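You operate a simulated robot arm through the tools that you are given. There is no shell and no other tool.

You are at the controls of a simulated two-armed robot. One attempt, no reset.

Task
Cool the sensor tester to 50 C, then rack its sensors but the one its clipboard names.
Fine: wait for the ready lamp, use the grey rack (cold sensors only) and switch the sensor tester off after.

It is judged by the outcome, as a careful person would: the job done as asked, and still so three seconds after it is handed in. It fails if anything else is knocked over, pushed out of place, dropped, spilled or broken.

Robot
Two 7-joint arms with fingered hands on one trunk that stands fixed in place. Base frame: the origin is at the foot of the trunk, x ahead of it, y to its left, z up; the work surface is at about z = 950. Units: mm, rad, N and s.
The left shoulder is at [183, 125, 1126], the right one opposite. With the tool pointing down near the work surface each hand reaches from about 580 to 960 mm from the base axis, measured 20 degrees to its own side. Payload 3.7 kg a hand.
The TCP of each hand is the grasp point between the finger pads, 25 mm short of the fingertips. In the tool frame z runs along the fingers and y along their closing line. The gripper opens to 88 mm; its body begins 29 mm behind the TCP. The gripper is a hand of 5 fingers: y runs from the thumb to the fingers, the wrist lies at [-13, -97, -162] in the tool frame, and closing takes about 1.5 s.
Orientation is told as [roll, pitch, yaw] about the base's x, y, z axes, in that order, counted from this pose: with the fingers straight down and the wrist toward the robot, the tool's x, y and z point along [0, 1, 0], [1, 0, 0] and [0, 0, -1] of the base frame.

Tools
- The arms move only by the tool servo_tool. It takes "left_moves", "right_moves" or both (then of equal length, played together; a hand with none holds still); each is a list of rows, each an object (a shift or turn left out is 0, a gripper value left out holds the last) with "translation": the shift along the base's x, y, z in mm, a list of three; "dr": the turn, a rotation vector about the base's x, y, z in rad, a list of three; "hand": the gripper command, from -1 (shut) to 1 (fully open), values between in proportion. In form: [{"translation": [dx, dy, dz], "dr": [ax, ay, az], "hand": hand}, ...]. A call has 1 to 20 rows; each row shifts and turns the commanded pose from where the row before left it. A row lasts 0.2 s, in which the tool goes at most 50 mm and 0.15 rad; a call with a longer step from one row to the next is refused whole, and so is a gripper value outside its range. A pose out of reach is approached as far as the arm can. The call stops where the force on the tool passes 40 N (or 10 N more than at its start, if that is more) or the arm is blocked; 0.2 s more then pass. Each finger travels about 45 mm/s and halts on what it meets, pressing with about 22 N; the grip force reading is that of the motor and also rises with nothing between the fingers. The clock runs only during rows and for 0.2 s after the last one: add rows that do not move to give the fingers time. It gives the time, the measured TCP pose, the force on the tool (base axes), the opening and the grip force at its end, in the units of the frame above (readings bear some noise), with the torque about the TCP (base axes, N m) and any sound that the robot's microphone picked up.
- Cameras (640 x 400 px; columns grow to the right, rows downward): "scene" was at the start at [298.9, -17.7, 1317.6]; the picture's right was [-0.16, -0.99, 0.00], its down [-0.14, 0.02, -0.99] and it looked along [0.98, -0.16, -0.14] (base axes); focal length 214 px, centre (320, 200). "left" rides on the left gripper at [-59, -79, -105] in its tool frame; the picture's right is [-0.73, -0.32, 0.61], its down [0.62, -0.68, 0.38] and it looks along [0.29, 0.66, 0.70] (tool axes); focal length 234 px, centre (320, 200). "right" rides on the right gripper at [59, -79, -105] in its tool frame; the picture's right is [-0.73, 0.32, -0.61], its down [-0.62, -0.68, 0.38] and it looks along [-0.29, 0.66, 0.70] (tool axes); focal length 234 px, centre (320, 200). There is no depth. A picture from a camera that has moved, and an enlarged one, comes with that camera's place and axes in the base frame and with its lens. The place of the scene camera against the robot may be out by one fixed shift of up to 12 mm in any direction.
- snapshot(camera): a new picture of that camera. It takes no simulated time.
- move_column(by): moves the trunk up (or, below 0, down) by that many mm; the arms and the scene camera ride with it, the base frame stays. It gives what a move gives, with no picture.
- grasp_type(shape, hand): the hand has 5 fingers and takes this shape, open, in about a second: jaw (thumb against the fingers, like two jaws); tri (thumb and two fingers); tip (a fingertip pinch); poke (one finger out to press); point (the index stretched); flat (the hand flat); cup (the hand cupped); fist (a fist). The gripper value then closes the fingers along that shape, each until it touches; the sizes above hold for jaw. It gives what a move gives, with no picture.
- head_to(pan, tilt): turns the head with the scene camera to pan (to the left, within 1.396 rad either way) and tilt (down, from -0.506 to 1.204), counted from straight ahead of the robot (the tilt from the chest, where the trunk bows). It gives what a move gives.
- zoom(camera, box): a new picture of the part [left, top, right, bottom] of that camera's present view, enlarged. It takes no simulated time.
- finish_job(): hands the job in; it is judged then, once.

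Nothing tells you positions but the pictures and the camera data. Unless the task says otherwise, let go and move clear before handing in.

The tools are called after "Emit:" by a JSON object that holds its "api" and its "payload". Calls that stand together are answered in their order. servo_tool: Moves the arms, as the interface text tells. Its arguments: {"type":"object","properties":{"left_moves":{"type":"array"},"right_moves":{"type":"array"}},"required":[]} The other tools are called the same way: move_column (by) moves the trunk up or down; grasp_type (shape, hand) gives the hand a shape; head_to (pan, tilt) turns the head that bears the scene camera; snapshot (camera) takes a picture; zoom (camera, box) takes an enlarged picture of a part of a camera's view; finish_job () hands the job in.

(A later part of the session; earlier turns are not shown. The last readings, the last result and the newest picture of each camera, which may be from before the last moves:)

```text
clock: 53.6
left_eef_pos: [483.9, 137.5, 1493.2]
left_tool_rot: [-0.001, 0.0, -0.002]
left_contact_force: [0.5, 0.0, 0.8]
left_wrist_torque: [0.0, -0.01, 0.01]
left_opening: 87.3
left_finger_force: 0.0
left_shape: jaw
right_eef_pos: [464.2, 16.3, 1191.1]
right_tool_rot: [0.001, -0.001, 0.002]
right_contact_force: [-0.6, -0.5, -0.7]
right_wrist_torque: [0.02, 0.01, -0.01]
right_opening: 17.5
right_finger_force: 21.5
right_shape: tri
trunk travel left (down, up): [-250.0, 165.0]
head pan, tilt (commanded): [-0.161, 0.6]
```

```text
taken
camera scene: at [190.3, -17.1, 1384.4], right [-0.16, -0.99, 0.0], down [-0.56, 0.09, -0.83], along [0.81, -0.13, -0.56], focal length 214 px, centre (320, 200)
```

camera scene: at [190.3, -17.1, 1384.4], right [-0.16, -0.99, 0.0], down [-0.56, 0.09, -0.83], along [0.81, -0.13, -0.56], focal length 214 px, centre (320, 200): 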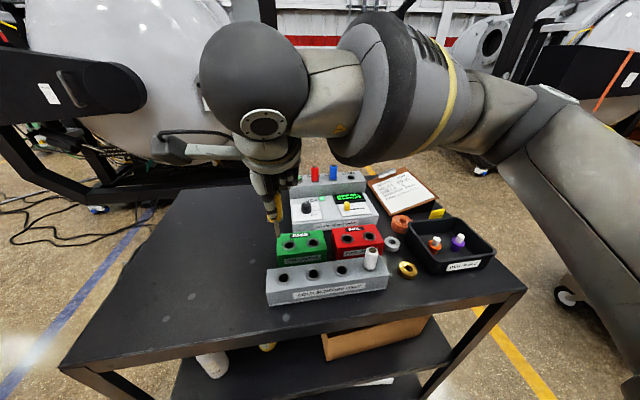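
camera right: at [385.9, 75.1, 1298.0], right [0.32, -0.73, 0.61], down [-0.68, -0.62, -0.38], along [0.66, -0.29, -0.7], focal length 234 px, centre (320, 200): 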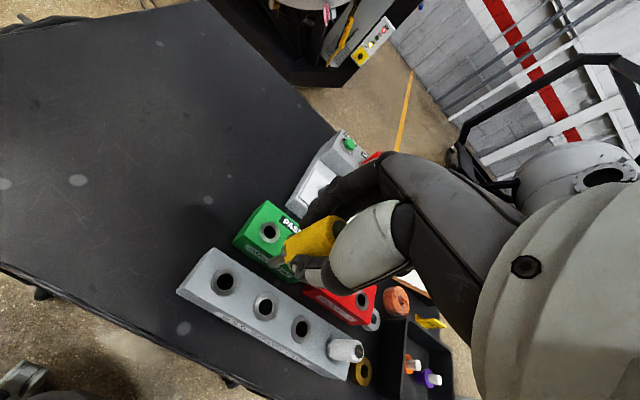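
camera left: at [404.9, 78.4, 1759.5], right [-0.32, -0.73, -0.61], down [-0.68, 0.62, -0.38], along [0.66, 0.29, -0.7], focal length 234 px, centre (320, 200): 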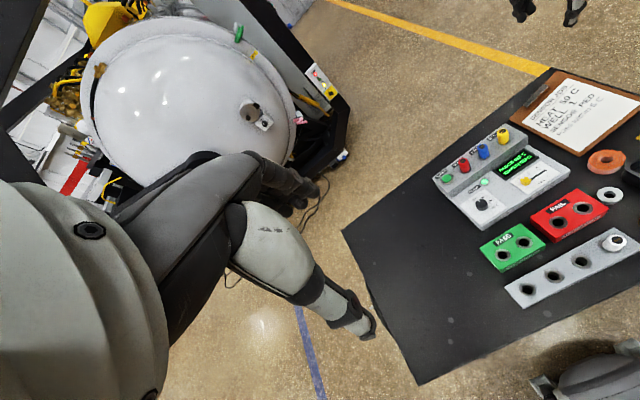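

It reached above the rack. I'll zoom to see the probe and refine hole 1.

Emit:
{"api": "zoom", "payload": {"camera": "right", "box": [170, 200, 370, 360]}}

Emit:
{"api": "zoom", "payload": {"camera": "scene", "box": [230, 170, 400, 310]}}

```text
2.50 times, centred on (270, 280) of right
camera zoom: at [385.9, 75.1, 1298.0], right [0.32, -0.73, 0.61], down [-0.68, -0.62, -0.38], along [0.66, -0.29, -0.7], focal length 585 px, centre (445, 0)
```

zoom: 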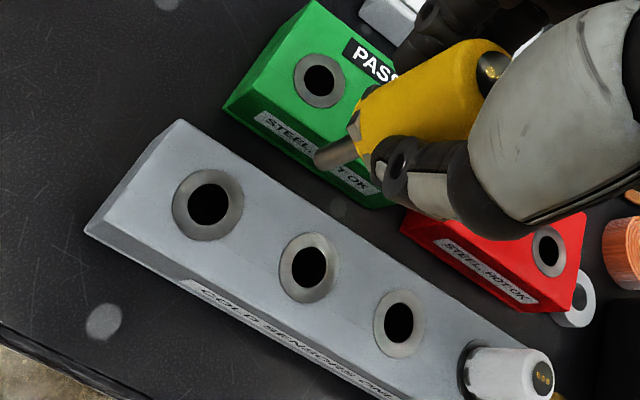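

```text
2.86 times, centred on (315, 240) of scene
camera zoom: at [190.3, -17.1, 1384.4], right [-0.16, -0.99, 0.0], down [-0.56, 0.09, -0.83], along [0.81, -0.13, -0.56], focal length 613 px, centre (334, 86)
```

zoom: 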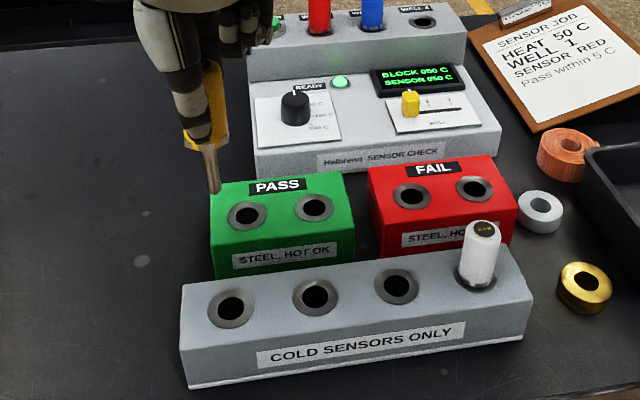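

The probe tip comes out at about [464.6,16.5,1116], right over hole 1 at about [464.4,16.5]. I'll lower until the tip is just above the rack and check again.

Emit:
{"api": "servo_tool", "payload": {"right_moves": [{"translation": [0, 0, -20]}, {"translation": [0, 0, -25]}, {"translation": [0, 0, -25]}, {"translation": [0, 0, -20]}, {"translation": [0, 0, -10]}, {}, {}]}}

Emit:
{"api": "zoom", "payload": {"camera": "right", "box": [220, 180, 380, 310]}}

Emit:
{"api": "zoom", "payload": {"camera": "scene", "box": [240, 210, 340, 310]}}

```text
clock: 55.2
left_eef_pos: [483.9, 136.5, 1492.8]
left_tool_rot: [-0.001, 0.0, 0.0]
left_contact_force: [0.4, 0.0, 0.2]
left_wrist_torque: [-0.01, 0.01, 0.04]
left_opening: 87.7
left_finger_force: 0.0
left_shape: jaw
right_eef_pos: [464.5, 16.4, 1091.8]
right_tool_rot: [-0.001, 0.003, 0.001]
right_contact_force: [-0.2, -0.3, 0.0]
right_wrist_torque: [-0.03, -0.02, 0.0]
right_opening: 17.7
right_finger_force: 22.3
right_shape: tri
trunk travel left (down, up): [-250.0, 165.0]
head pan, tilt (commanded): [-0.161, 0.6]
```

```text
3.08 times, centred on (300, 245) of right
camera zoom: at [385.9, 75.4, 1198.6], right [0.32, -0.73, 0.61], down [-0.68, -0.62, -0.38], along [0.66, -0.29, -0.7], focal length 720 px, centre (382, 62)
```

zoom: 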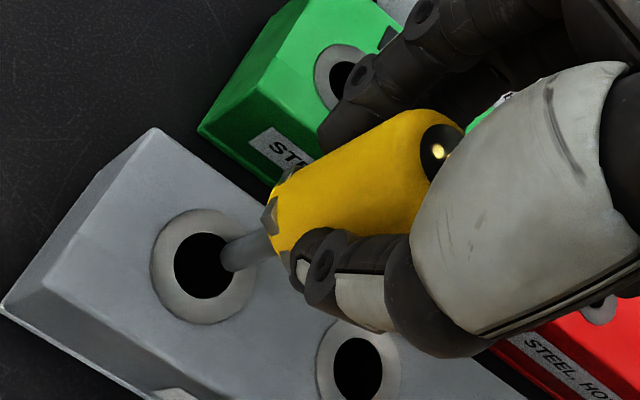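

```text
4.00 times, centred on (290, 260) of scene
camera zoom: at [190.4, -17.2, 1384.4], right [-0.16, -0.99, 0.0], down [-0.56, 0.09, -0.83], along [0.81, -0.13, -0.56], focal length 858 px, centre (440, -40)
```

zoom: 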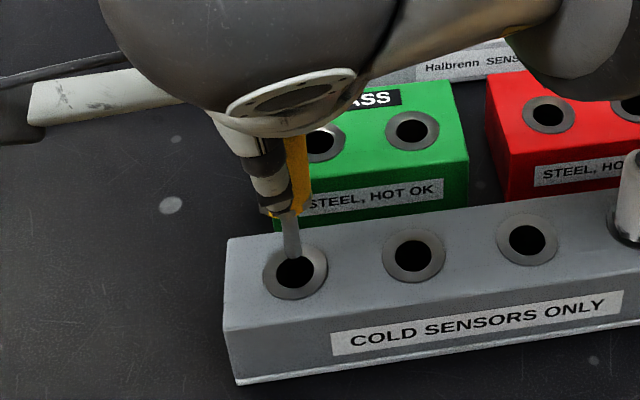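

The probe tip is about 12 mm above the hole and within 1 mm of its centre. I'll lower it in slowly.

Emit:
{"api": "servo_tool", "payload": {"right_moves": [{"translation": [0.5, 0.8, -6]}, {"translation": [0, 0, -8]}, {"translation": [0, 0, -8]}, {"translation": [0, 0, -8]}, {"translation": [0, 0, -8]}, {"translation": [0, 0, -6]}, {}]}}

Emit:
{"api": "zoom", "payload": {"camera": "right", "box": [220, 180, 380, 310]}}

Emit:
{"api": "zoom", "payload": {"camera": "scene", "box": [240, 210, 340, 310]}}

```text
clock: 56.8
left_eef_pos: [482.3, 137.1, 1494.1]
left_tool_rot: [0.0, 0.0, 0.0]
left_contact_force: [-1.0, 0.4, -0.9]
left_wrist_torque: [0.02, 0.01, -0.01]
left_opening: 87.4
left_finger_force: 0.1
left_shape: jaw
right_eef_pos: [464.8, 18.3, 1048.0]
right_tool_rot: [0.003, 0.002, 0.001]
right_contact_force: [0.8, -0.4, -0.1]
right_wrist_torque: [0.01, -0.01, -0.01]
right_opening: 17.4
right_finger_force: 21.8
right_shape: tri
trunk travel left (down, up): [-250.0, 165.0]
head pan, tilt (commanded): [-0.161, 0.6]
```

```text
3.08 times, centred on (300, 245) of right
camera zoom: at [386.1, 76.5, 1153.9], right [0.32, -0.73, 0.61], down [-0.68, -0.62, -0.38], along [0.66, -0.29, -0.7], focal length 720 px, centre (382, 62)
```

zoom: 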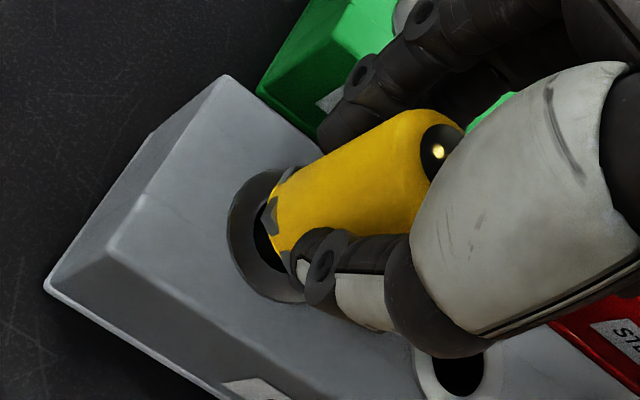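

```text
4.00 times, centred on (290, 260) of scene
camera zoom: at [190.3, -17.2, 1384.4], right [-0.16, -0.99, 0.0], down [-0.56, 0.09, -0.83], along [0.81, -0.13, -0.56], focal length 858 px, centre (440, -40)
```

zoom: 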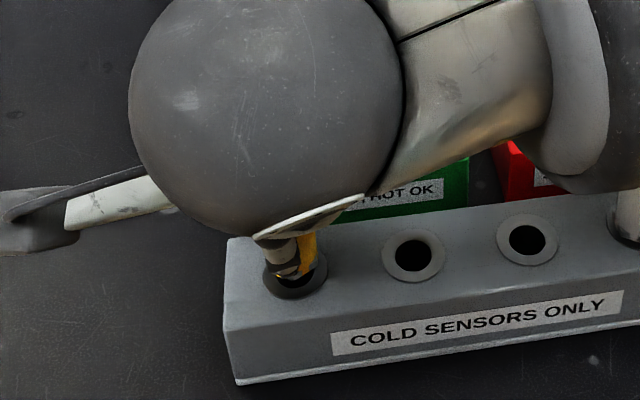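

The probe is in the hole with the hex still several mm above the ring. I'll keep lowering gently, watching the force.

Emit:
{"api": "servo_tool", "payload": {"right_moves": [{"translation": [0, 0, -3]}, {"translation": [0, 0, -3]}, {"translation": [0, 0, -2]}, {}]}}

Emit:
{"api": "zoom", "payload": {"camera": "right", "box": [240, 190, 340, 290]}}

```text
clock: 57.8
left_eef_pos: [482.8, 136.7, 1493.0]
left_tool_rot: [-0.001, -0.002, 0.0]
left_contact_force: [0.2, 0.0, -0.4]
left_wrist_torque: [-0.01, -0.01, -0.02]
left_opening: 87.4
left_finger_force: 0.1
left_shape: jaw
right_eef_pos: [465.2, 17.3, 1038.6]
right_tool_rot: [0.0, 0.002, 0.002]
right_contact_force: [-0.7, 0.0, -0.5]
right_wrist_torque: [0.01, 0.02, 0.0]
right_opening: 17.2
right_finger_force: 21.7
right_shape: tri
trunk travel left (down, up): [-250.0, 165.0]
head pan, tilt (commanded): [-0.161, 0.6]
```

```text
4.00 times, centred on (290, 240) of right
camera zoom: at [386.1, 76.8, 1145.4], right [0.32, -0.73, 0.61], down [-0.68, -0.62, -0.38], along [0.66, -0.29, -0.7], focal length 937 px, centre (440, 40)
```

zoom: 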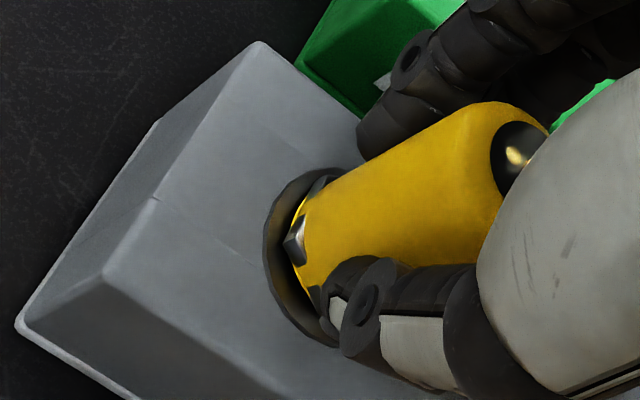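

Still no contact; it is nearly seated. Lowering a few more millimetres.

Emit:
{"api": "servo_tool", "payload": {"right_moves": [{"translation": [0, 0, -1.5]}, {"translation": [0, 0, -1.5]}, {}]}}

Emit:
{"api": "zoom", "payload": {"camera": "right", "box": [240, 190, 340, 290]}}

```text
clock: 58.6
left_eef_pos: [482.7, 136.1, 1493.1]
left_tool_rot: [0.0, 0.001, 0.001]
left_contact_force: [0.0, 0.6, 0.3]
left_wrist_torque: [-0.02, -0.05, 0.0]
left_opening: 87.3
left_finger_force: 0.1
left_shape: jaw
right_eef_pos: [464.6, 17.8, 1038.0]
right_tool_rot: [0.002, -0.003, 0.0]
right_contact_force: [-0.6, -0.4, 4.4]
right_wrist_torque: [-0.01, -0.02, 0.03]
right_opening: 17.7
right_finger_force: 22.0
right_shape: tri
trunk travel left (down, up): [-250.0, 165.0]
head pan, tilt (commanded): [-0.161, 0.6]
```

```text
4.00 times, centred on (290, 240) of right
camera zoom: at [386.0, 76.8, 1143.8], right [0.32, -0.73, 0.61], down [-0.68, -0.62, -0.38], along [0.66, -0.29, -0.7], focal length 937 px, centre (440, 40)
```

zoom: 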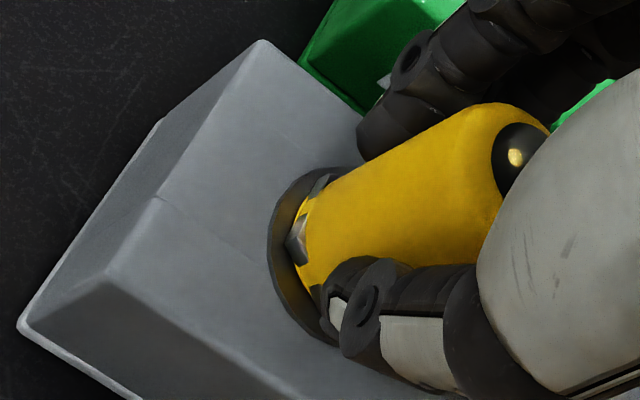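

A light upward force shows it is seated. Opening the hand and lifting clear.

Emit:
{"api": "servo_tool", "payload": {"right_moves": [{"hand": -0.4}, {"hand": -0.1}, {"hand": 0.2}, {"hand": 0.4}, {}, {"translation": [0, 0, 10]}, {"translation": [0, 0, 20]}, {"translation": [0, 0, 30]}, {"translation": [0, 0, 40]}, {}]}}

Emit:
{"api": "snapshot", "payload": {"camera": "right"}}

Emit:
{"api": "zoom", "payload": {"camera": "scene", "box": [230, 170, 400, 310]}}

```text
clock: 60.8
left_eef_pos: [485.0, 135.5, 1493.1]
left_tool_rot: [0.001, 0.0, -0.001]
left_contact_force: [0.8, -0.5, -0.7]
left_wrist_torque: [0.01, 0.01, 0.0]
left_opening: 87.7
left_finger_force: 0.1
left_shape: jaw
right_eef_pos: [463.2, 14.6, 1136.2]
right_tool_rot: [0.0, 0.001, 0.001]
right_contact_force: [-0.8, 0.9, -0.5]
right_wrist_torque: [0.0, 0.02, 0.0]
right_opening: 61.2
right_finger_force: 0.2
right_shape: tri
trunk travel left (down, up): [-250.0, 165.0]
head pan, tilt (commanded): [-0.161, 0.6]
```

```text
taken
camera right: at [385.1, 74.5, 1242.2], right [0.32, -0.73, 0.61], down [-0.68, -0.62, -0.38], along [0.66, -0.29, -0.7], focal length 234 px, centre (320, 200)
```

right: 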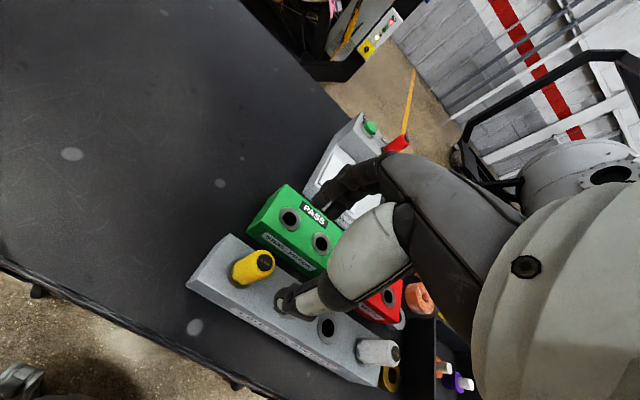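

```text
2.86 times, centred on (315, 240) of scene
camera zoom: at [190.9, -17.2, 1384.3], right [-0.16, -0.99, 0.0], down [-0.56, 0.09, -0.82], along [0.81, -0.13, -0.57], focal length 613 px, centre (334, 86)
```

zoom: 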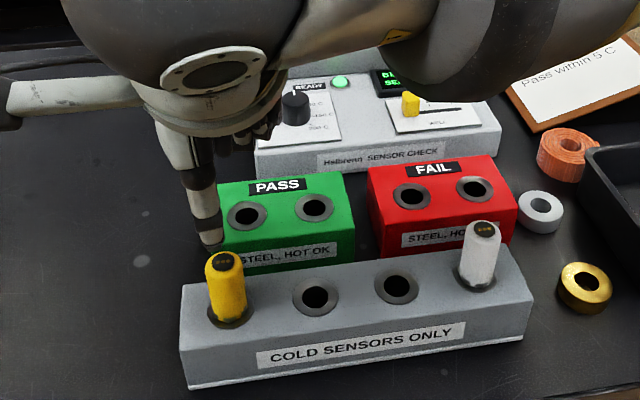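

The yellow sensor stands upright in rack hole 1. Now going high back to above the blue sensor (about [790.8,-153.7]).

Emit:
{"api": "servo_tool", "payload": {"right_moves": [{"translation": [0, 0, 30]}, {"translation": [5, -3, 30]}, {"translation": [40, -21, 0]}, {"translation": [40, -21, 0]}, {"translation": [40, -21, 0]}, {"translation": [40, -21, 0]}, {"translation": [40, -21, 0]}, {"translation": [40, -21, 0]}, {"translation": [40, -20, 0]}, {"translation": [30, -15, 0]}, {"translation": [11, -6, 0]}, {}, {}]}}

Emit:
{"api": "snapshot", "payload": {"camera": "right"}}

Emit:
{"api": "zoom", "payload": {"camera": "right", "box": [170, 170, 350, 310]}}

```text
clock: 63.6
left_eef_pos: [484.3, 137.3, 1493.3]
left_tool_rot: [0.0, 0.0, 0.0]
left_contact_force: [0.2, 1.0, -0.3]
left_wrist_torque: [-0.03, -0.02, -0.02]
left_opening: 87.8
left_finger_force: 0.0
left_shape: jaw
right_eef_pos: [788.5, -154.2, 1197.1]
right_tool_rot: [-0.001, 0.0, 0.001]
right_contact_force: [-0.1, 0.4, 0.1]
right_wrist_torque: [0.02, 0.02, -0.03]
right_opening: 61.2
right_finger_force: 0.0
right_shape: tri
trunk travel left (down, up): [-250.0, 165.0]
head pan, tilt (commanded): [-0.161, 0.6]
```

```text
taken
camera right: at [711.1, -93.7, 1304.0], right [0.32, -0.73, 0.61], down [-0.68, -0.62, -0.38], along [0.66, -0.29, -0.7], focal length 234 px, centre (320, 200)
```

right: 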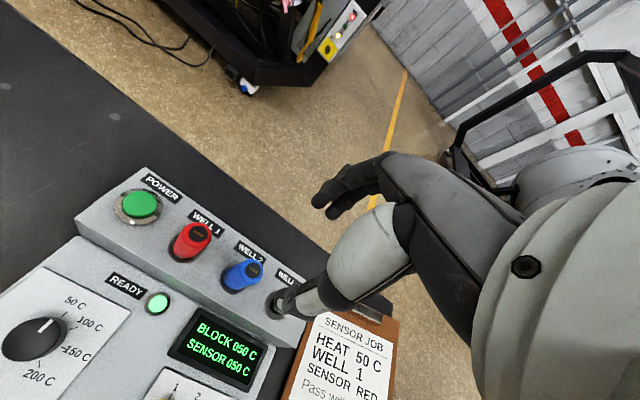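

```text
2.86 times, centred on (260, 240) of right
camera zoom: at [711.1, -93.7, 1304.0], right [0.32, -0.73, 0.61], down [-0.68, -0.62, -0.38], along [0.66, -0.29, -0.7], focal length 669 px, centre (491, 86)
```

zoom: 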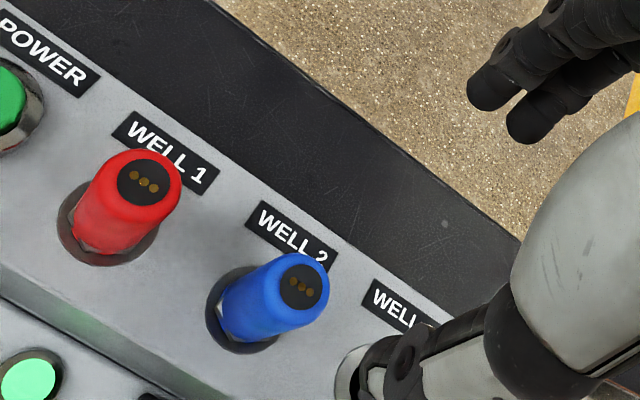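

The blue sensor top is at about [791.3,-153.9]. Descending to just above it with a small correction.

Emit:
{"api": "servo_tool", "payload": {"right_moves": [{"translation": [1, -1, -26]}, {"translation": [0, 0, -30]}, {"translation": [0, 0, -30]}, {}, {}]}}

Emit:
{"api": "zoom", "payload": {"camera": "right", "box": [230, 170, 390, 330]}}

Emit:
{"api": "zoom", "payload": {"camera": "scene", "box": [290, 110, 410, 210]}}

```text
clock: 64.8
left_eef_pos: [483.7, 135.7, 1492.6]
left_tool_rot: [-0.002, -0.001, 0.001]
left_contact_force: [-0.8, 0.3, -0.3]
left_wrist_torque: [-0.02, 0.01, 0.01]
left_opening: 87.5
left_finger_force: 0.1
left_shape: jaw
right_eef_pos: [791.2, -154.2, 1111.8]
right_tool_rot: [-0.002, 0.0, -0.001]
right_contact_force: [0.0, -0.7, 0.1]
right_wrist_torque: [-0.02, 0.0, 0.0]
right_opening: 61.3
right_finger_force: 0.0
right_shape: tri
trunk travel left (down, up): [-250.0, 165.0]
head pan, tilt (commanded): [-0.161, 0.6]
```

```text
2.50 times, centred on (310, 250) of right
camera zoom: at [712.9, -94.7, 1217.2], right [0.32, -0.73, 0.61], down [-0.68, -0.62, -0.38], along [0.66, -0.29, -0.7], focal length 585 px, centre (345, 75)
```

zoom: 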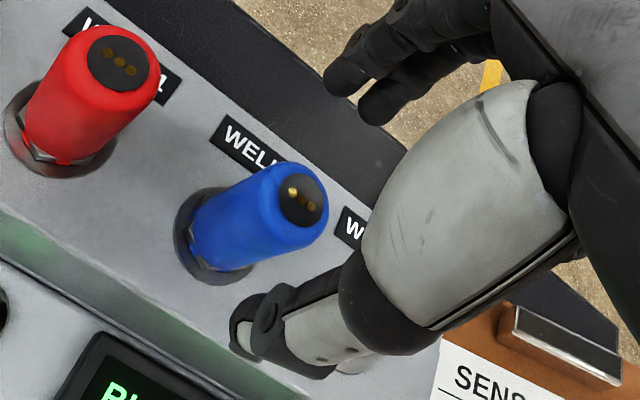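

```text
4.00 times, centred on (350, 160) of scene
camera zoom: at [190.5, -17.3, 1384.4], right [-0.16, -0.99, 0.0], down [-0.56, 0.09, -0.82], along [0.81, -0.13, -0.57], focal length 858 px, centre (200, 360)
```

zoom: 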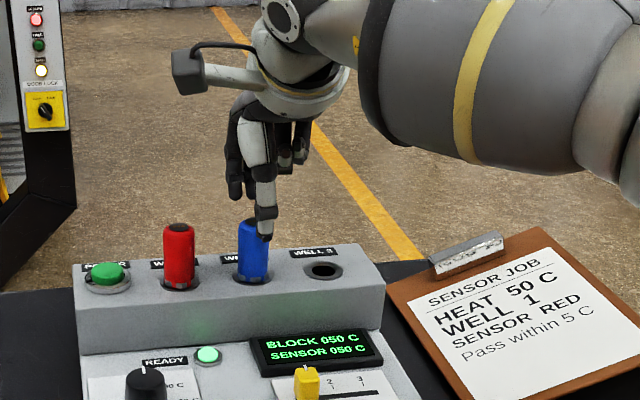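

The view matches the yellow one, so blue is centred. Lowering and closing on it.

Emit:
{"api": "servo_tool", "payload": {"right_moves": [{"translation": [0, 0, -15]}, {"translation": [0, 0, -13]}, {"translation": [0, 0, -11]}, {}, {"hand": 0.0}, {"hand": -0.3}, {"hand": -0.7}, {"hand": -0.8}, {"hand": -0.8}, {"hand": -0.8}, {}]}}

Emit:
{"api": "zoom", "payload": {"camera": "right", "box": [230, 170, 390, 330]}}

Emit:
{"api": "zoom", "payload": {"camera": "scene", "box": [290, 110, 410, 210]}}

```text
clock: 67.2
left_eef_pos: [482.8, 136.9, 1492.8]
left_tool_rot: [-0.001, 0.0, 0.0]
left_contact_force: [1.1, 0.7, 0.4]
left_wrist_torque: [0.01, -0.02, 0.0]
left_opening: 87.7
left_finger_force: 0.3
left_shape: jaw
right_eef_pos: [790.8, -154.1, 1071.7]
right_tool_rot: [0.0, -0.001, 0.001]
right_contact_force: [0.2, -0.5, 0.6]
right_wrist_torque: [-0.02, 0.0, 0.0]
right_opening: 17.9
right_finger_force: 21.6
right_shape: tri
trunk travel left (down, up): [-250.0, 165.0]
head pan, tilt (commanded): [-0.161, 0.6]
```

```text
2.50 times, centred on (310, 250) of right
camera zoom: at [712.6, -94.3, 1178.1], right [0.32, -0.73, 0.61], down [-0.68, -0.62, -0.38], along [0.66, -0.29, -0.7], focal length 585 px, centre (345, 75)
```

zoom: 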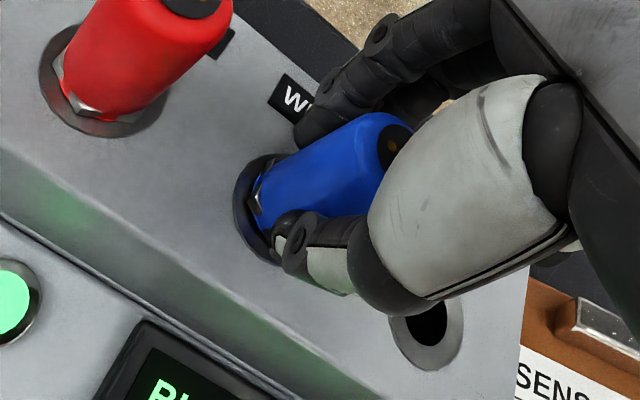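

```text
4.00 times, centred on (350, 160) of scene
camera zoom: at [190.3, -17.2, 1384.4], right [-0.16, -0.99, 0.0], down [-0.56, 0.09, -0.83], along [0.81, -0.13, -0.56], focal length 858 px, centre (200, 360)
```

zoom: 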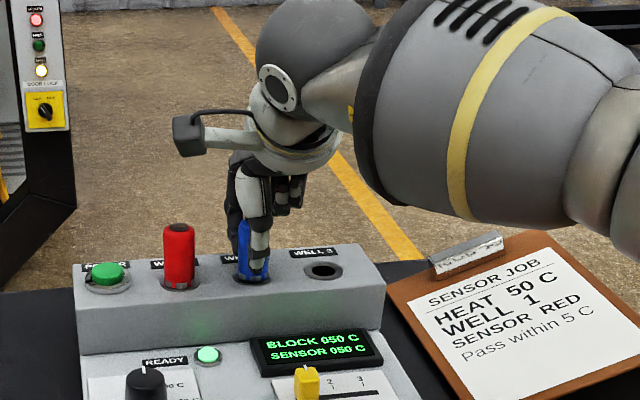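

The blue sensor is gripped at about 22 N. Lifting it straight up, then carrying it high to above rack hole 2 (about [464.4,-43]).

Emit:
{"api": "servo_tool", "payload": {"right_moves": [{"translation": [0, 0, 8]}, {"translation": [0, 0, 10]}, {"translation": [0, 0, 12]}, {"translation": [0, 0, 15]}, {"translation": [0, 0, 20]}, {"translation": [0, 0, 25]}, {"translation": [0, 0, 30]}, {}]}}

Emit:
{"api": "zoom", "payload": {"camera": "right", "box": [200, 150, 400, 330]}}

Emit:
{"api": "zoom", "payload": {"camera": "scene", "box": [280, 70, 420, 200]}}

```text
clock: 69.0
left_eef_pos: [483.6, 137.2, 1492.8]
left_tool_rot: [-0.001, 0.0, -0.002]
left_contact_force: [0.4, -0.7, 0.7]
left_wrist_torque: [-0.02, -0.01, 0.01]
left_opening: 87.7
left_finger_force: 0.1
left_shape: jaw
right_eef_pos: [791.4, -154.3, 1191.5]
right_tool_rot: [0.0, 0.002, 0.002]
right_contact_force: [-1.0, -0.6, -0.8]
right_wrist_torque: [0.04, 0.02, 0.01]
right_opening: 17.6
right_finger_force: 21.7
right_shape: tri
trunk travel left (down, up): [-250.0, 165.0]
head pan, tilt (commanded): [-0.161, 0.6]
```

```text
2.22 times, centred on (300, 240) of right
camera zoom: at [712.8, -95.4, 1297.9], right [0.32, -0.73, 0.61], down [-0.68, -0.62, -0.38], along [0.66, -0.29, -0.7], focal length 520 px, centre (364, 111)
```

zoom: 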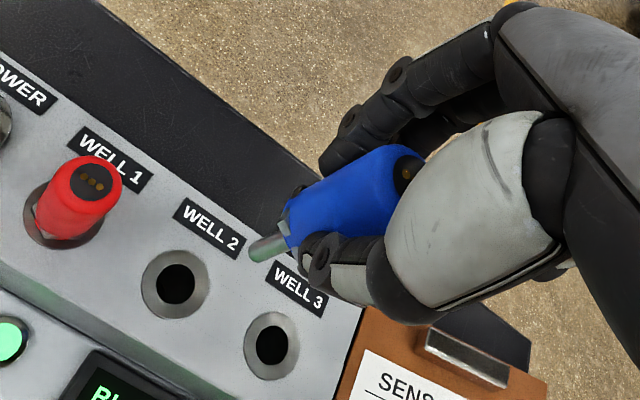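

```text
3.08 times, centred on (350, 135) of scene
camera zoom: at [190.9, -17.4, 1384.3], right [-0.16, -0.99, 0.0], down [-0.56, 0.09, -0.82], along [0.81, -0.13, -0.57], focal length 660 px, centre (228, 400)
```

zoom: 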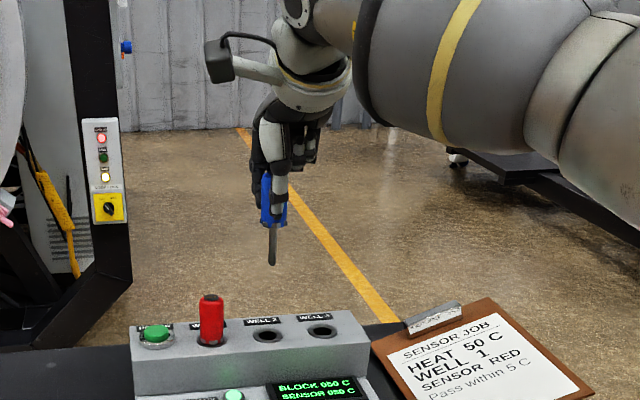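

The blue sensor is out, probe vertical. Carrying it across to above rack hole 2.

Emit:
{"api": "servo_tool", "payload": {"right_moves": [{"translation": [-25, 0, 5]}, {"translation": [-40, 14, 0]}, {"translation": [-40, 15, 0]}, {"translation": [-40, 15, 0]}, {"translation": [-40, 15, 0]}, {"translation": [-40, 15, 0]}, {"translation": [-40, 15, 0]}, {"translation": [-35, 13, 0]}, {"translation": [-20, 8, 0]}, {"translation": [-6.5, 2, 0]}, {}, {}]}}

Emit:
{"api": "zoom", "payload": {"camera": "right", "box": [170, 200, 370, 360]}}

Emit:
{"api": "zoom", "payload": {"camera": "scene", "box": [230, 170, 400, 310]}}

```text
clock: 71.6
left_eef_pos: [483.3, 136.5, 1493.4]
left_tool_rot: [0.0, 0.0, 0.0]
left_contact_force: [0.1, -0.2, 0.0]
left_wrist_torque: [0.02, 0.01, -0.01]
left_opening: 87.2
left_finger_force: 0.1
left_shape: jaw
right_eef_pos: [465.5, -41.3, 1198.4]
right_tool_rot: [-0.001, -0.001, 0.001]
right_contact_force: [0.9, 0.4, -0.2]
right_wrist_torque: [0.01, 0.02, -0.03]
right_opening: 17.6
right_finger_force: 22.0
right_shape: tri
trunk travel left (down, up): [-250.0, 165.0]
head pan, tilt (commanded): [-0.161, 0.6]
```

```text
2.50 times, centred on (270, 280) of right
camera zoom: at [386.6, 18.1, 1303.5], right [0.32, -0.73, 0.61], down [-0.68, -0.62, -0.38], along [0.66, -0.29, -0.7], focal length 585 px, centre (445, 0)
```

zoom: 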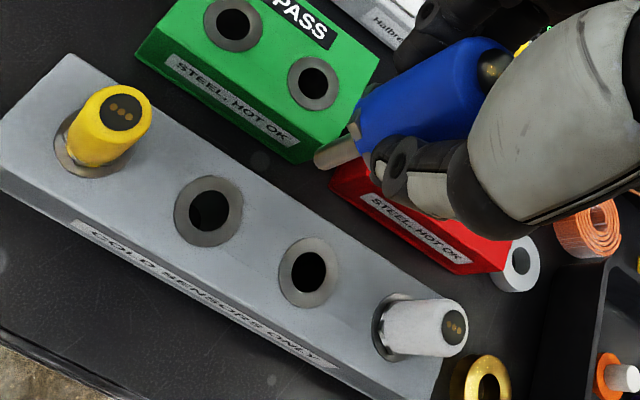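

```text
2.86 times, centred on (315, 240) of scene
camera zoom: at [190.3, -17.2, 1384.4], right [-0.16, -0.99, 0.0], down [-0.56, 0.09, -0.83], along [0.81, -0.13, -0.56], focal length 613 px, centre (334, 86)
```

zoom: 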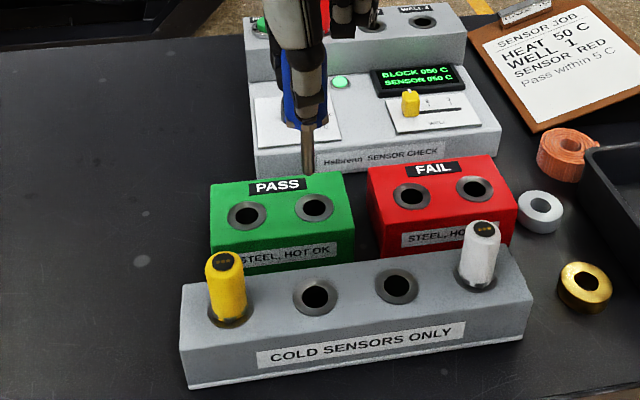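

The tip is over hole 2 within about 2 mm; I'll correct by -1.8 in y and lower to just above the rack.

Emit:
{"api": "servo_tool", "payload": {"right_moves": [{"translation": [0, -1.8, -20]}, {"translation": [0, 0, -25]}, {"translation": [0, 0, -25]}, {"translation": [0, 0, -22]}, {"translation": [0, 0, -14]}, {}, {}]}}

Emit:
{"api": "zoom", "payload": {"camera": "right", "box": [220, 180, 380, 310]}}

Emit:
{"api": "zoom", "payload": {"camera": "scene", "box": [260, 200, 360, 300]}}

```text
clock: 73.2
left_eef_pos: [483.4, 136.6, 1492.8]
left_tool_rot: [0.0, 0.0, 0.0]
left_contact_force: [-0.7, 0.3, 0.5]
left_wrist_torque: [-0.03, -0.01, 0.0]
left_opening: 87.8
left_finger_force: 0.0
left_shape: jaw
right_eef_pos: [464.2, -43.2, 1089.8]
right_tool_rot: [-0.002, 0.001, 0.002]
right_contact_force: [0.6, 0.0, -0.7]
right_wrist_torque: [0.01, -0.05, -0.01]
right_opening: 17.7
right_finger_force: 22.8
right_shape: tri
trunk travel left (down, up): [-250.0, 165.0]
head pan, tilt (commanded): [-0.161, 0.6]
```

```text
3.08 times, centred on (300, 245) of right
camera zoom: at [386.0, 15.9, 1196.7], right [0.32, -0.73, 0.61], down [-0.68, -0.62, -0.38], along [0.66, -0.29, -0.7], focal length 720 px, centre (382, 62)
```

zoom: 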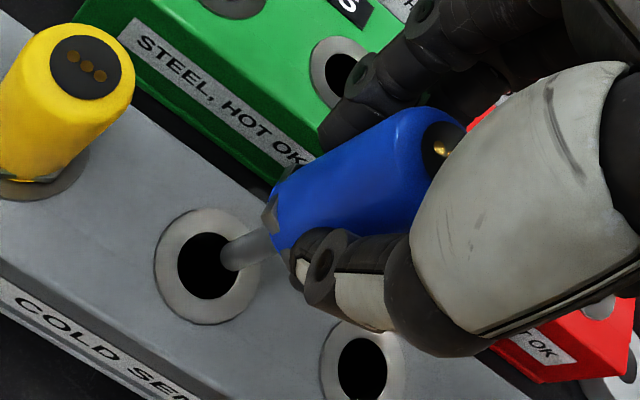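

```text
4.00 times, centred on (310, 250) of scene
camera zoom: at [190.4, -17.2, 1384.4], right [-0.16, -0.99, 0.0], down [-0.56, 0.09, -0.83], along [0.81, -0.13, -0.56], focal length 858 px, centre (360, 0)
```

zoom: 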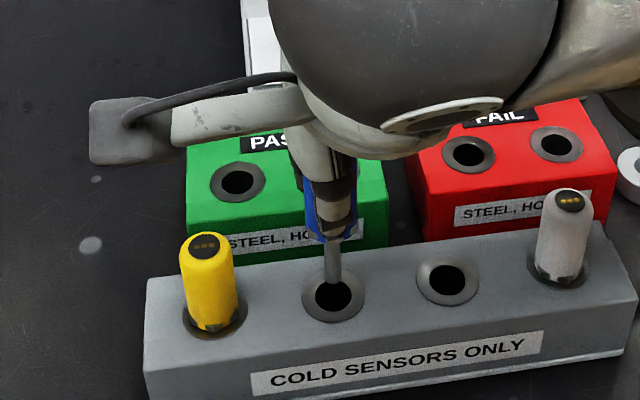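

The tip is just above hole 2 and within about 1 mm of its centre. Lowering in slowly.

Emit:
{"api": "servo_tool", "payload": {"right_moves": [{"translation": [0.2, 0.8, -6]}, {"translation": [0, 0, -8]}, {"translation": [0, 0, -8]}, {"translation": [0, 0, -8]}, {"translation": [0, 0, -8]}, {"translation": [0, 0, -6]}, {"translation": [0, 0, -3]}, {}]}}

Emit:
{"api": "zoom", "payload": {"camera": "right", "box": [220, 180, 380, 310]}}

Emit:
{"api": "zoom", "payload": {"camera": "scene", "box": [260, 200, 360, 300]}}

```text
clock: 75.0
left_eef_pos: [483.6, 137.1, 1492.6]
left_tool_rot: [0.001, 0.0, 0.002]
left_contact_force: [-0.3, -0.2, -0.1]
left_wrist_torque: [0.0, -0.02, -0.03]
left_opening: 87.9
left_finger_force: 0.1
left_shape: jaw
right_eef_pos: [464.6, -43.3, 1044.2]
right_tool_rot: [0.001, -0.001, 0.002]
right_contact_force: [0.5, -0.5, -0.1]
right_wrist_torque: [-0.02, -0.02, 0.04]
right_opening: 17.6
right_finger_force: 21.7
right_shape: tri
trunk travel left (down, up): [-250.0, 165.0]
head pan, tilt (commanded): [-0.161, 0.6]
```

```text
3.08 times, centred on (300, 245) of right
camera zoom: at [386.8, 16.7, 1149.7], right [0.32, -0.73, 0.61], down [-0.68, -0.62, -0.38], along [0.66, -0.29, -0.7], focal length 720 px, centre (382, 62)
```

zoom: 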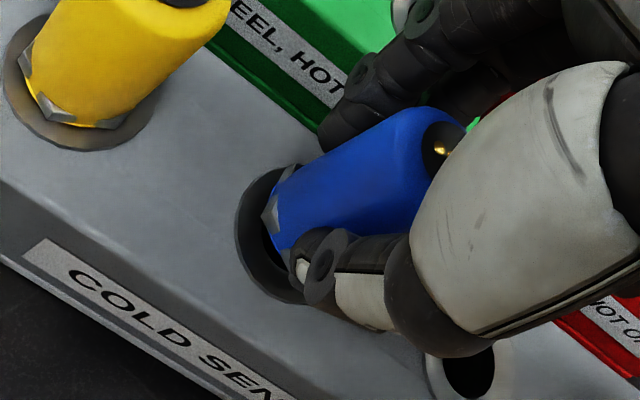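

```text
4.00 times, centred on (310, 250) of scene
camera zoom: at [190.3, -17.1, 1384.4], right [-0.16, -0.99, 0.0], down [-0.56, 0.09, -0.83], along [0.81, -0.13, -0.56], focal length 858 px, centre (360, 0)
```

zoom: 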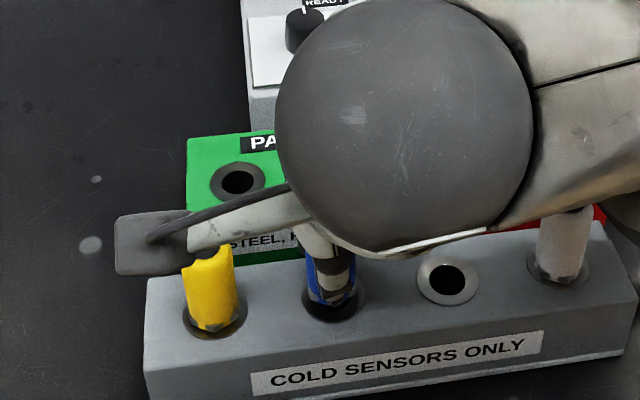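

Nearly seated and clear of the yellow one. Lowering the last few millimetres gently.

Emit:
{"api": "servo_tool", "payload": {"right_moves": [{"translation": [0, 0, -2.5]}, {"translation": [0, 0, -2]}, {"translation": [0, 0, -1]}, {}]}}

```text
clock: 76.0
left_eef_pos: [484.0, 135.9, 1491.9]
left_tool_rot: [0.0, 0.0, 0.0]
left_contact_force: [-0.1, 0.1, 0.0]
left_wrist_torque: [-0.02, -0.03, 0.03]
left_opening: 87.7
left_finger_force: 0.1
left_shape: jaw
right_eef_pos: [464.8, -42.0, 1038.2]
right_tool_rot: [0.001, 0.0, 0.002]
right_contact_force: [-0.7, -0.5, 0.2]
right_wrist_torque: [-0.03, -0.02, 0.02]
right_opening: 17.3
right_finger_force: 22.4
right_shape: tri
trunk travel left (down, up): [-250.0, 165.0]
head pan, tilt (commanded): [-0.161, 0.6]
```

Emit:
{"api": "servo_tool", "payload": {"right_moves": [{"translation": [0, 0, -1.5]}, {"translation": [0, 0, -1]}, {}]}}

Emit:
{"api": "zoom", "payload": {"camera": "right", "box": [220, 180, 380, 310]}}

```text
clock: 76.8
left_eef_pos: [481.6, 135.8, 1494.3]
left_tool_rot: [-0.001, -0.002, 0.001]
left_contact_force: [-0.5, -0.4, 0.0]
left_wrist_torque: [-0.04, -0.01, -0.03]
left_opening: 87.8
left_finger_force: 0.1
left_shape: jaw
right_eef_pos: [464.2, -41.9, 1036.0]
right_tool_rot: [0.003, 0.0, 0.001]
right_contact_force: [0.5, -0.3, 7.9]
right_wrist_torque: [-0.04, -0.06, -0.02]
right_opening: 17.8
right_finger_force: 21.8
right_shape: tri
trunk travel left (down, up): [-250.0, 165.0]
head pan, tilt (commanded): [-0.161, 0.6]
```

```text
3.08 times, centred on (300, 245) of right
camera zoom: at [385.9, 16.8, 1142.7], right [0.32, -0.73, 0.61], down [-0.68, -0.62, -0.39], along [0.66, -0.29, -0.69], focal length 720 px, centre (382, 62)
```

zoom: 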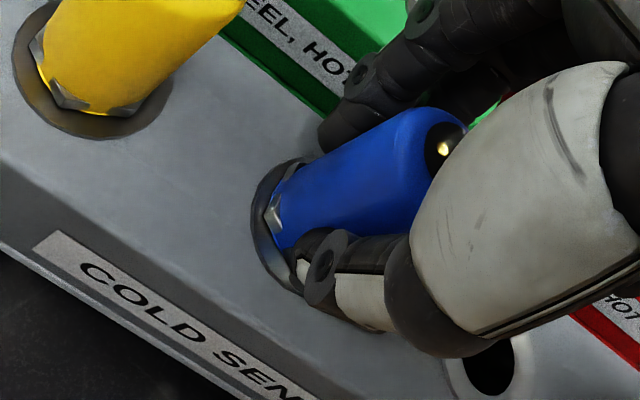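

The upward force shows the blue sensor is seated. Opening the hand and lifting clear.

Emit:
{"api": "servo_tool", "payload": {"right_moves": [{"translation": [0, 0, 0.7], "hand": -0.4}, {"hand": -0.1}, {"hand": 0.2}, {"hand": 0.4}, {}, {"translation": [0, 0, 10]}, {"translation": [0, 0, 20]}, {"translation": [0, 0, 30]}, {"translation": [0, 0, 40]}, {"translation": [0, 0, 40]}, {}]}}

Emit:
{"api": "snapshot", "payload": {"camera": "right"}}

Emit:
{"api": "zoom", "payload": {"camera": "scene", "box": [230, 150, 400, 310]}}

```text
clock: 79.2
left_eef_pos: [483.6, 136.9, 1492.5]
left_tool_rot: [0.0, 0.0, 0.0]
left_contact_force: [-0.9, 0.1, 0.0]
left_wrist_torque: [-0.04, 0.03, -0.04]
left_opening: 87.7
left_finger_force: 0.1
left_shape: jaw
right_eef_pos: [463.3, -42.5, 1177.1]
right_tool_rot: [0.0, 0.001, 0.002]
right_contact_force: [0.0, 0.0, -1.3]
right_wrist_torque: [0.0, -0.02, -0.03]
right_opening: 61.3
right_finger_force: 0.0
right_shape: tri
trunk travel left (down, up): [-250.0, 165.0]
head pan, tilt (commanded): [-0.161, 0.6]
```

```text
taken
camera right: at [385.3, 16.8, 1284.1], right [0.33, -0.73, 0.61], down [-0.68, -0.62, -0.38], along [0.66, -0.29, -0.7], focal length 234 px, centre (320, 200)
```

right: 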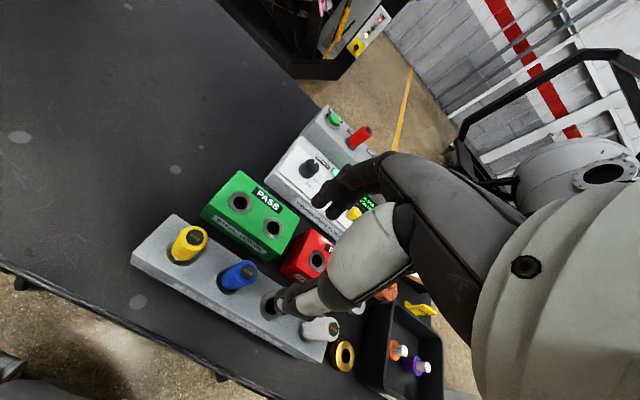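

```text
2.50 times, centred on (315, 230) of scene
camera zoom: at [190.7, -17.4, 1384.3], right [-0.16, -0.99, 0.0], down [-0.56, 0.09, -0.82], along [0.81, -0.13, -0.57], focal length 536 px, centre (332, 125)
```

zoom: 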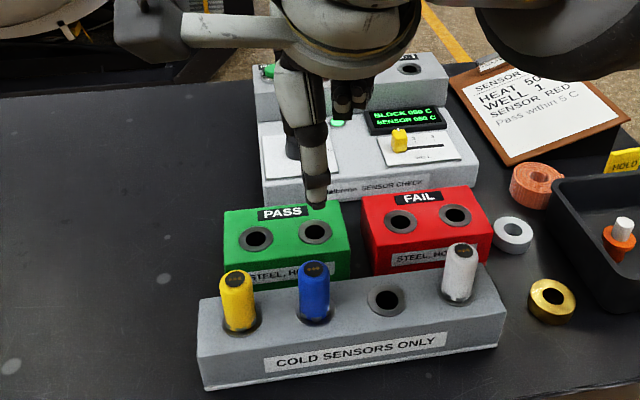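

Both blue and yellow are upright in the grey rack and red is still in well 1. Next is switching off: I'll move above the tester's left side and take the one-finger press shape to see where its tip is.

Emit:
{"api": "servo_tool", "payload": {"right_moves": [{"translation": [20, 0, 20]}, {"translation": [45, 0, 0]}, {"translation": [45, 0, 0]}, {"translation": [45, 0, 0]}, {"translation": [45, 0, 0]}, {"translation": [36, 3, 0]}, {}]}}

Emit:
{"api": "grasp_type", "payload": {"shape": "poke", "hand": "right"}}

Emit:
{"api": "snapshot", "payload": {"camera": "right"}}

Emit:
{"api": "snapshot", "payload": {"camera": "scene"}}

Emit:
{"api": "snapshot", "payload": {"camera": "left"}}

```text
clock: 80.8
left_eef_pos: [483.8, 137.0, 1492.2]
left_tool_rot: [0.001, 0.0, -0.001]
left_contact_force: [-0.7, 0.5, -0.4]
left_wrist_torque: [0.0, 0.0, -0.02]
left_opening: 87.6
left_finger_force: 0.1
left_shape: jaw
right_eef_pos: [700.5, -40.0, 1196.2]
right_tool_rot: [0.001, 0.0, 0.001]
right_contact_force: [1.0, 0.9, -0.7]
right_wrist_torque: [-0.02, 0.04, 0.0]
right_opening: 61.2
right_finger_force: 0.0
right_shape: tri
trunk travel left (down, up): [-250.0, 165.0]
head pan, tilt (commanded): [-0.161, 0.6]
```

```text
clock: 81.7
left_eef_pos: [483.2, 136.2, 1492.6]
left_tool_rot: [0.001, 0.0, -0.001]
left_contact_force: [-0.4, -0.1, 0.3]
left_wrist_torque: [-0.01, 0.02, -0.01]
left_opening: 87.7
left_finger_force: 0.2
left_shape: jaw
right_eef_pos: [700.2, -39.2, 1196.8]
right_tool_rot: [-0.001, 0.0, 0.001]
right_contact_force: [0.2, -0.6, -0.3]
right_wrist_torque: [0.02, 0.02, 0.04]
right_opening: 0.0
right_finger_force: 0.0
right_shape: poke
trunk travel left (down, up): [-250.0, 165.0]
head pan, tilt (commanded): [-0.161, 0.6]
```

```text
taken
camera right: at [621.6, 20.3, 1302.6], right [0.32, -0.73, 0.61], down [-0.68, -0.62, -0.38], along [0.66, -0.29, -0.7], focal length 234 px, centre (320, 200)
```

right: 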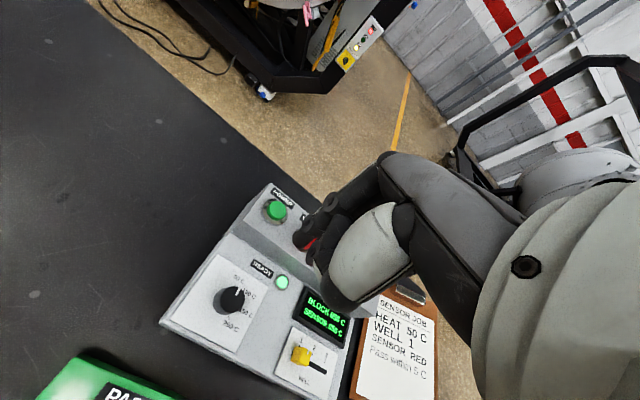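

```text
taken
camera scene: at [190.3, -17.2, 1384.4], right [-0.16, -0.99, 0.0], down [-0.56, 0.09, -0.83], along [0.81, -0.13, -0.56], focal length 214 px, centre (320, 200)
```

scene: 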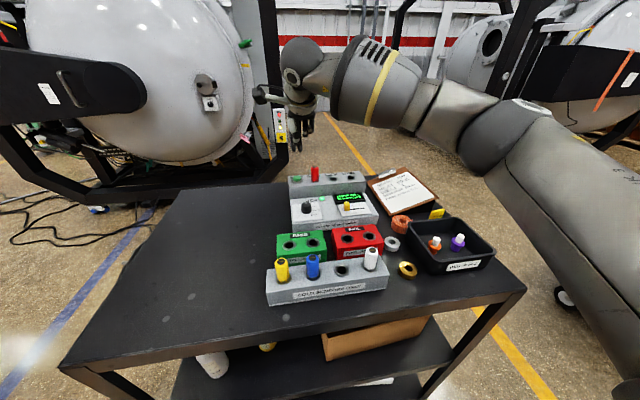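

```text
taken
camera left: at [405.0, 78.4, 1599.5], right [-0.32, -0.73, -0.61], down [-0.68, 0.62, -0.38], along [0.66, 0.29, -0.7], focal length 234 px, centre (320, 200)
```

left: 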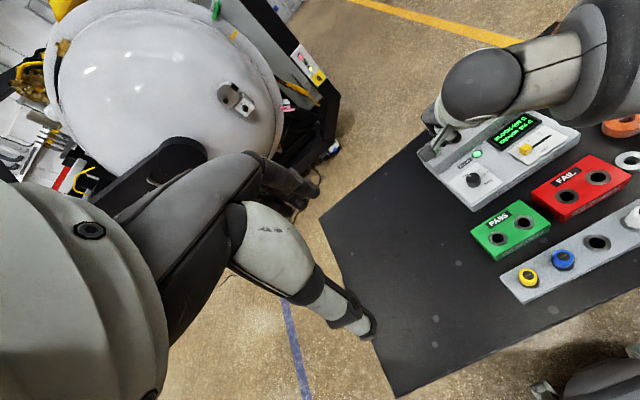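

Emit:
{"api": "zoom", "payload": {"camera": "right", "box": [230, 150, 430, 310]}}

Emit:
{"api": "zoom", "payload": {"camera": "scene", "box": [240, 60, 370, 200]}}

```text
2.50 times, centred on (330, 230) of right
camera zoom: at [621.6, 20.3, 1302.6], right [0.32, -0.73, 0.61], down [-0.68, -0.62, -0.38], along [0.66, -0.29, -0.7], focal length 585 px, centre (295, 125)
```

zoom: 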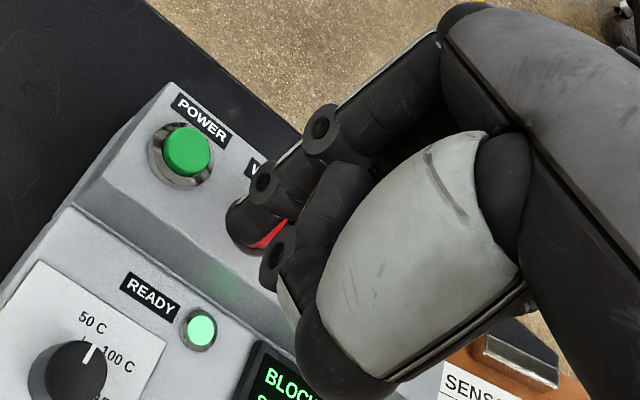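

```text
2.86 times, centred on (305, 130) of scene
camera zoom: at [190.3, -17.2, 1384.4], right [-0.16, -0.99, 0.0], down [-0.56, 0.09, -0.83], along [0.81, -0.13, -0.56], focal length 613 px, centre (363, 400)
```

zoom: 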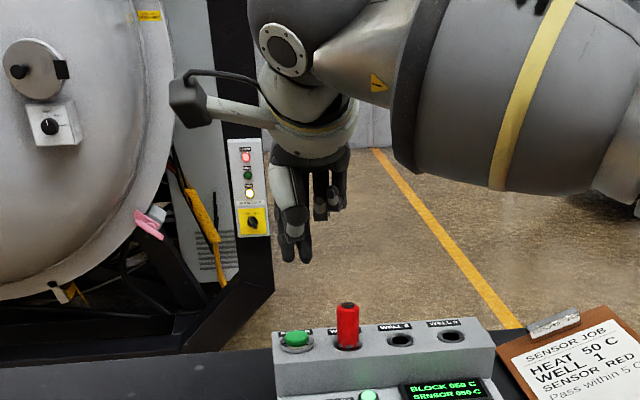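

I want a closer look at which fingertip sticks out lowest in this press shape.

Emit:
{"api": "zoom", "payload": {"camera": "scene", "box": [280, 100, 330, 160]}}

Emit:
{"api": "zoom", "payload": {"camera": "right", "box": [280, 180, 380, 280]}}

```text
6.67 times, centred on (305, 130) of scene
camera zoom: at [190.3, -17.2, 1384.4], right [-0.16, -0.99, 0.0], down [-0.56, 0.09, -0.83], along [0.81, -0.13, -0.56], focal length 1430 px, centre (420, 667)
```

zoom: 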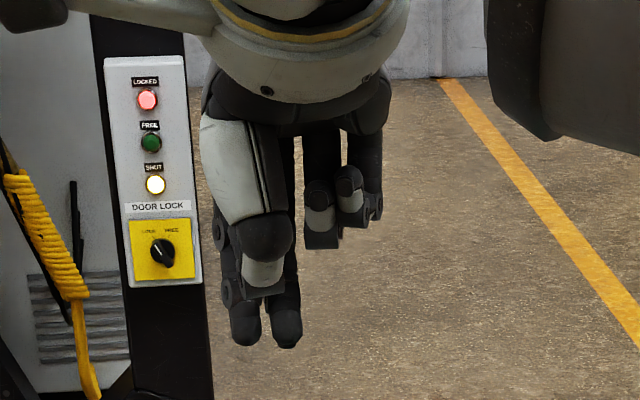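

```text
4.00 times, centred on (330, 230) of right
camera zoom: at [621.6, 20.3, 1302.6], right [0.32, -0.73, 0.61], down [-0.68, -0.62, -0.38], along [0.66, -0.29, -0.7], focal length 937 px, centre (280, 80)
```

zoom: 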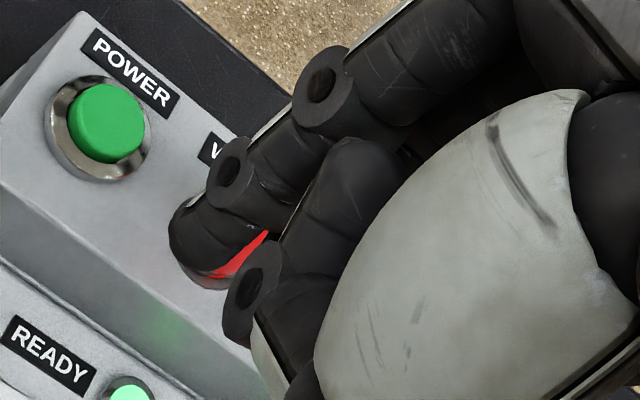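

In the press shape the index and middle tips stick out together about 22 mm beyond the tool point, with the curled outer fingers on the red sensor's side. To keep clear of red I'll tilt the hand away from it (roll -0.35) and go above the button at about [797.4,-37].

Emit:
{"api": "servo_tool", "payload": {"right_moves": [{"dr": [-0.12, 0, 0]}, {"dr": [-0.12, 0, 0]}, {"dr": [-0.11, 0, 0]}, {"translation": [35, 1, -10]}, {"translation": [35, 1, -15]}, {"translation": [27, 0, -15]}, {"translation": [0, 0, -20]}, {}, {}]}}

Emit:
{"api": "zoom", "payload": {"camera": "right", "box": [200, 150, 400, 310]}}

Emit:
{"api": "zoom", "payload": {"camera": "scene", "box": [250, 80, 370, 200]}}

```text
clock: 83.7
left_eef_pos: [483.5, 135.9, 1491.2]
left_tool_rot: [0.0, 0.002, -0.002]
left_contact_force: [-0.9, -0.5, 0.7]
left_wrist_torque: [-0.01, 0.02, -0.01]
left_opening: 87.6
left_finger_force: 0.0
left_shape: jaw
right_eef_pos: [796.5, -37.3, 1134.9]
right_tool_rot: [-0.35, 0.003, 0.0]
right_contact_force: [-0.3, 0.8, 0.1]
right_wrist_torque: [-0.05, 0.02, -0.01]
right_opening: 0.0
right_finger_force: 0.2
right_shape: poke
trunk travel left (down, up): [-250.0, 165.0]
head pan, tilt (commanded): [-0.161, 0.6]
```

```text
2.50 times, centred on (300, 230) of right
camera zoom: at [718.6, 54.7, 1214.7], right [0.32, -0.47, 0.82], down [-0.68, -0.72, -0.15], along [0.66, -0.51, -0.56], focal length 585 px, centre (370, 125)
```

zoom: 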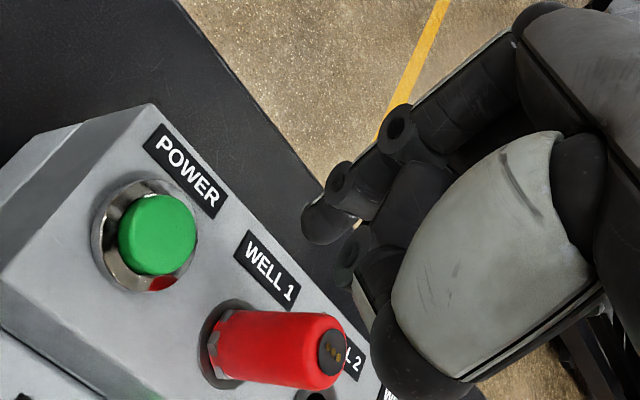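

```text
3.33 times, centred on (310, 140) of scene
camera zoom: at [190.4, -17.6, 1384.4], right [-0.16, -0.99, 0.0], down [-0.56, 0.09, -0.82], along [0.81, -0.13, -0.57], focal length 715 px, centre (353, 400)
```

zoom: 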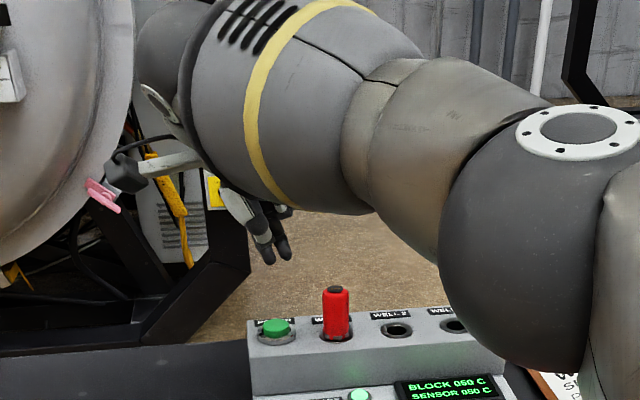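

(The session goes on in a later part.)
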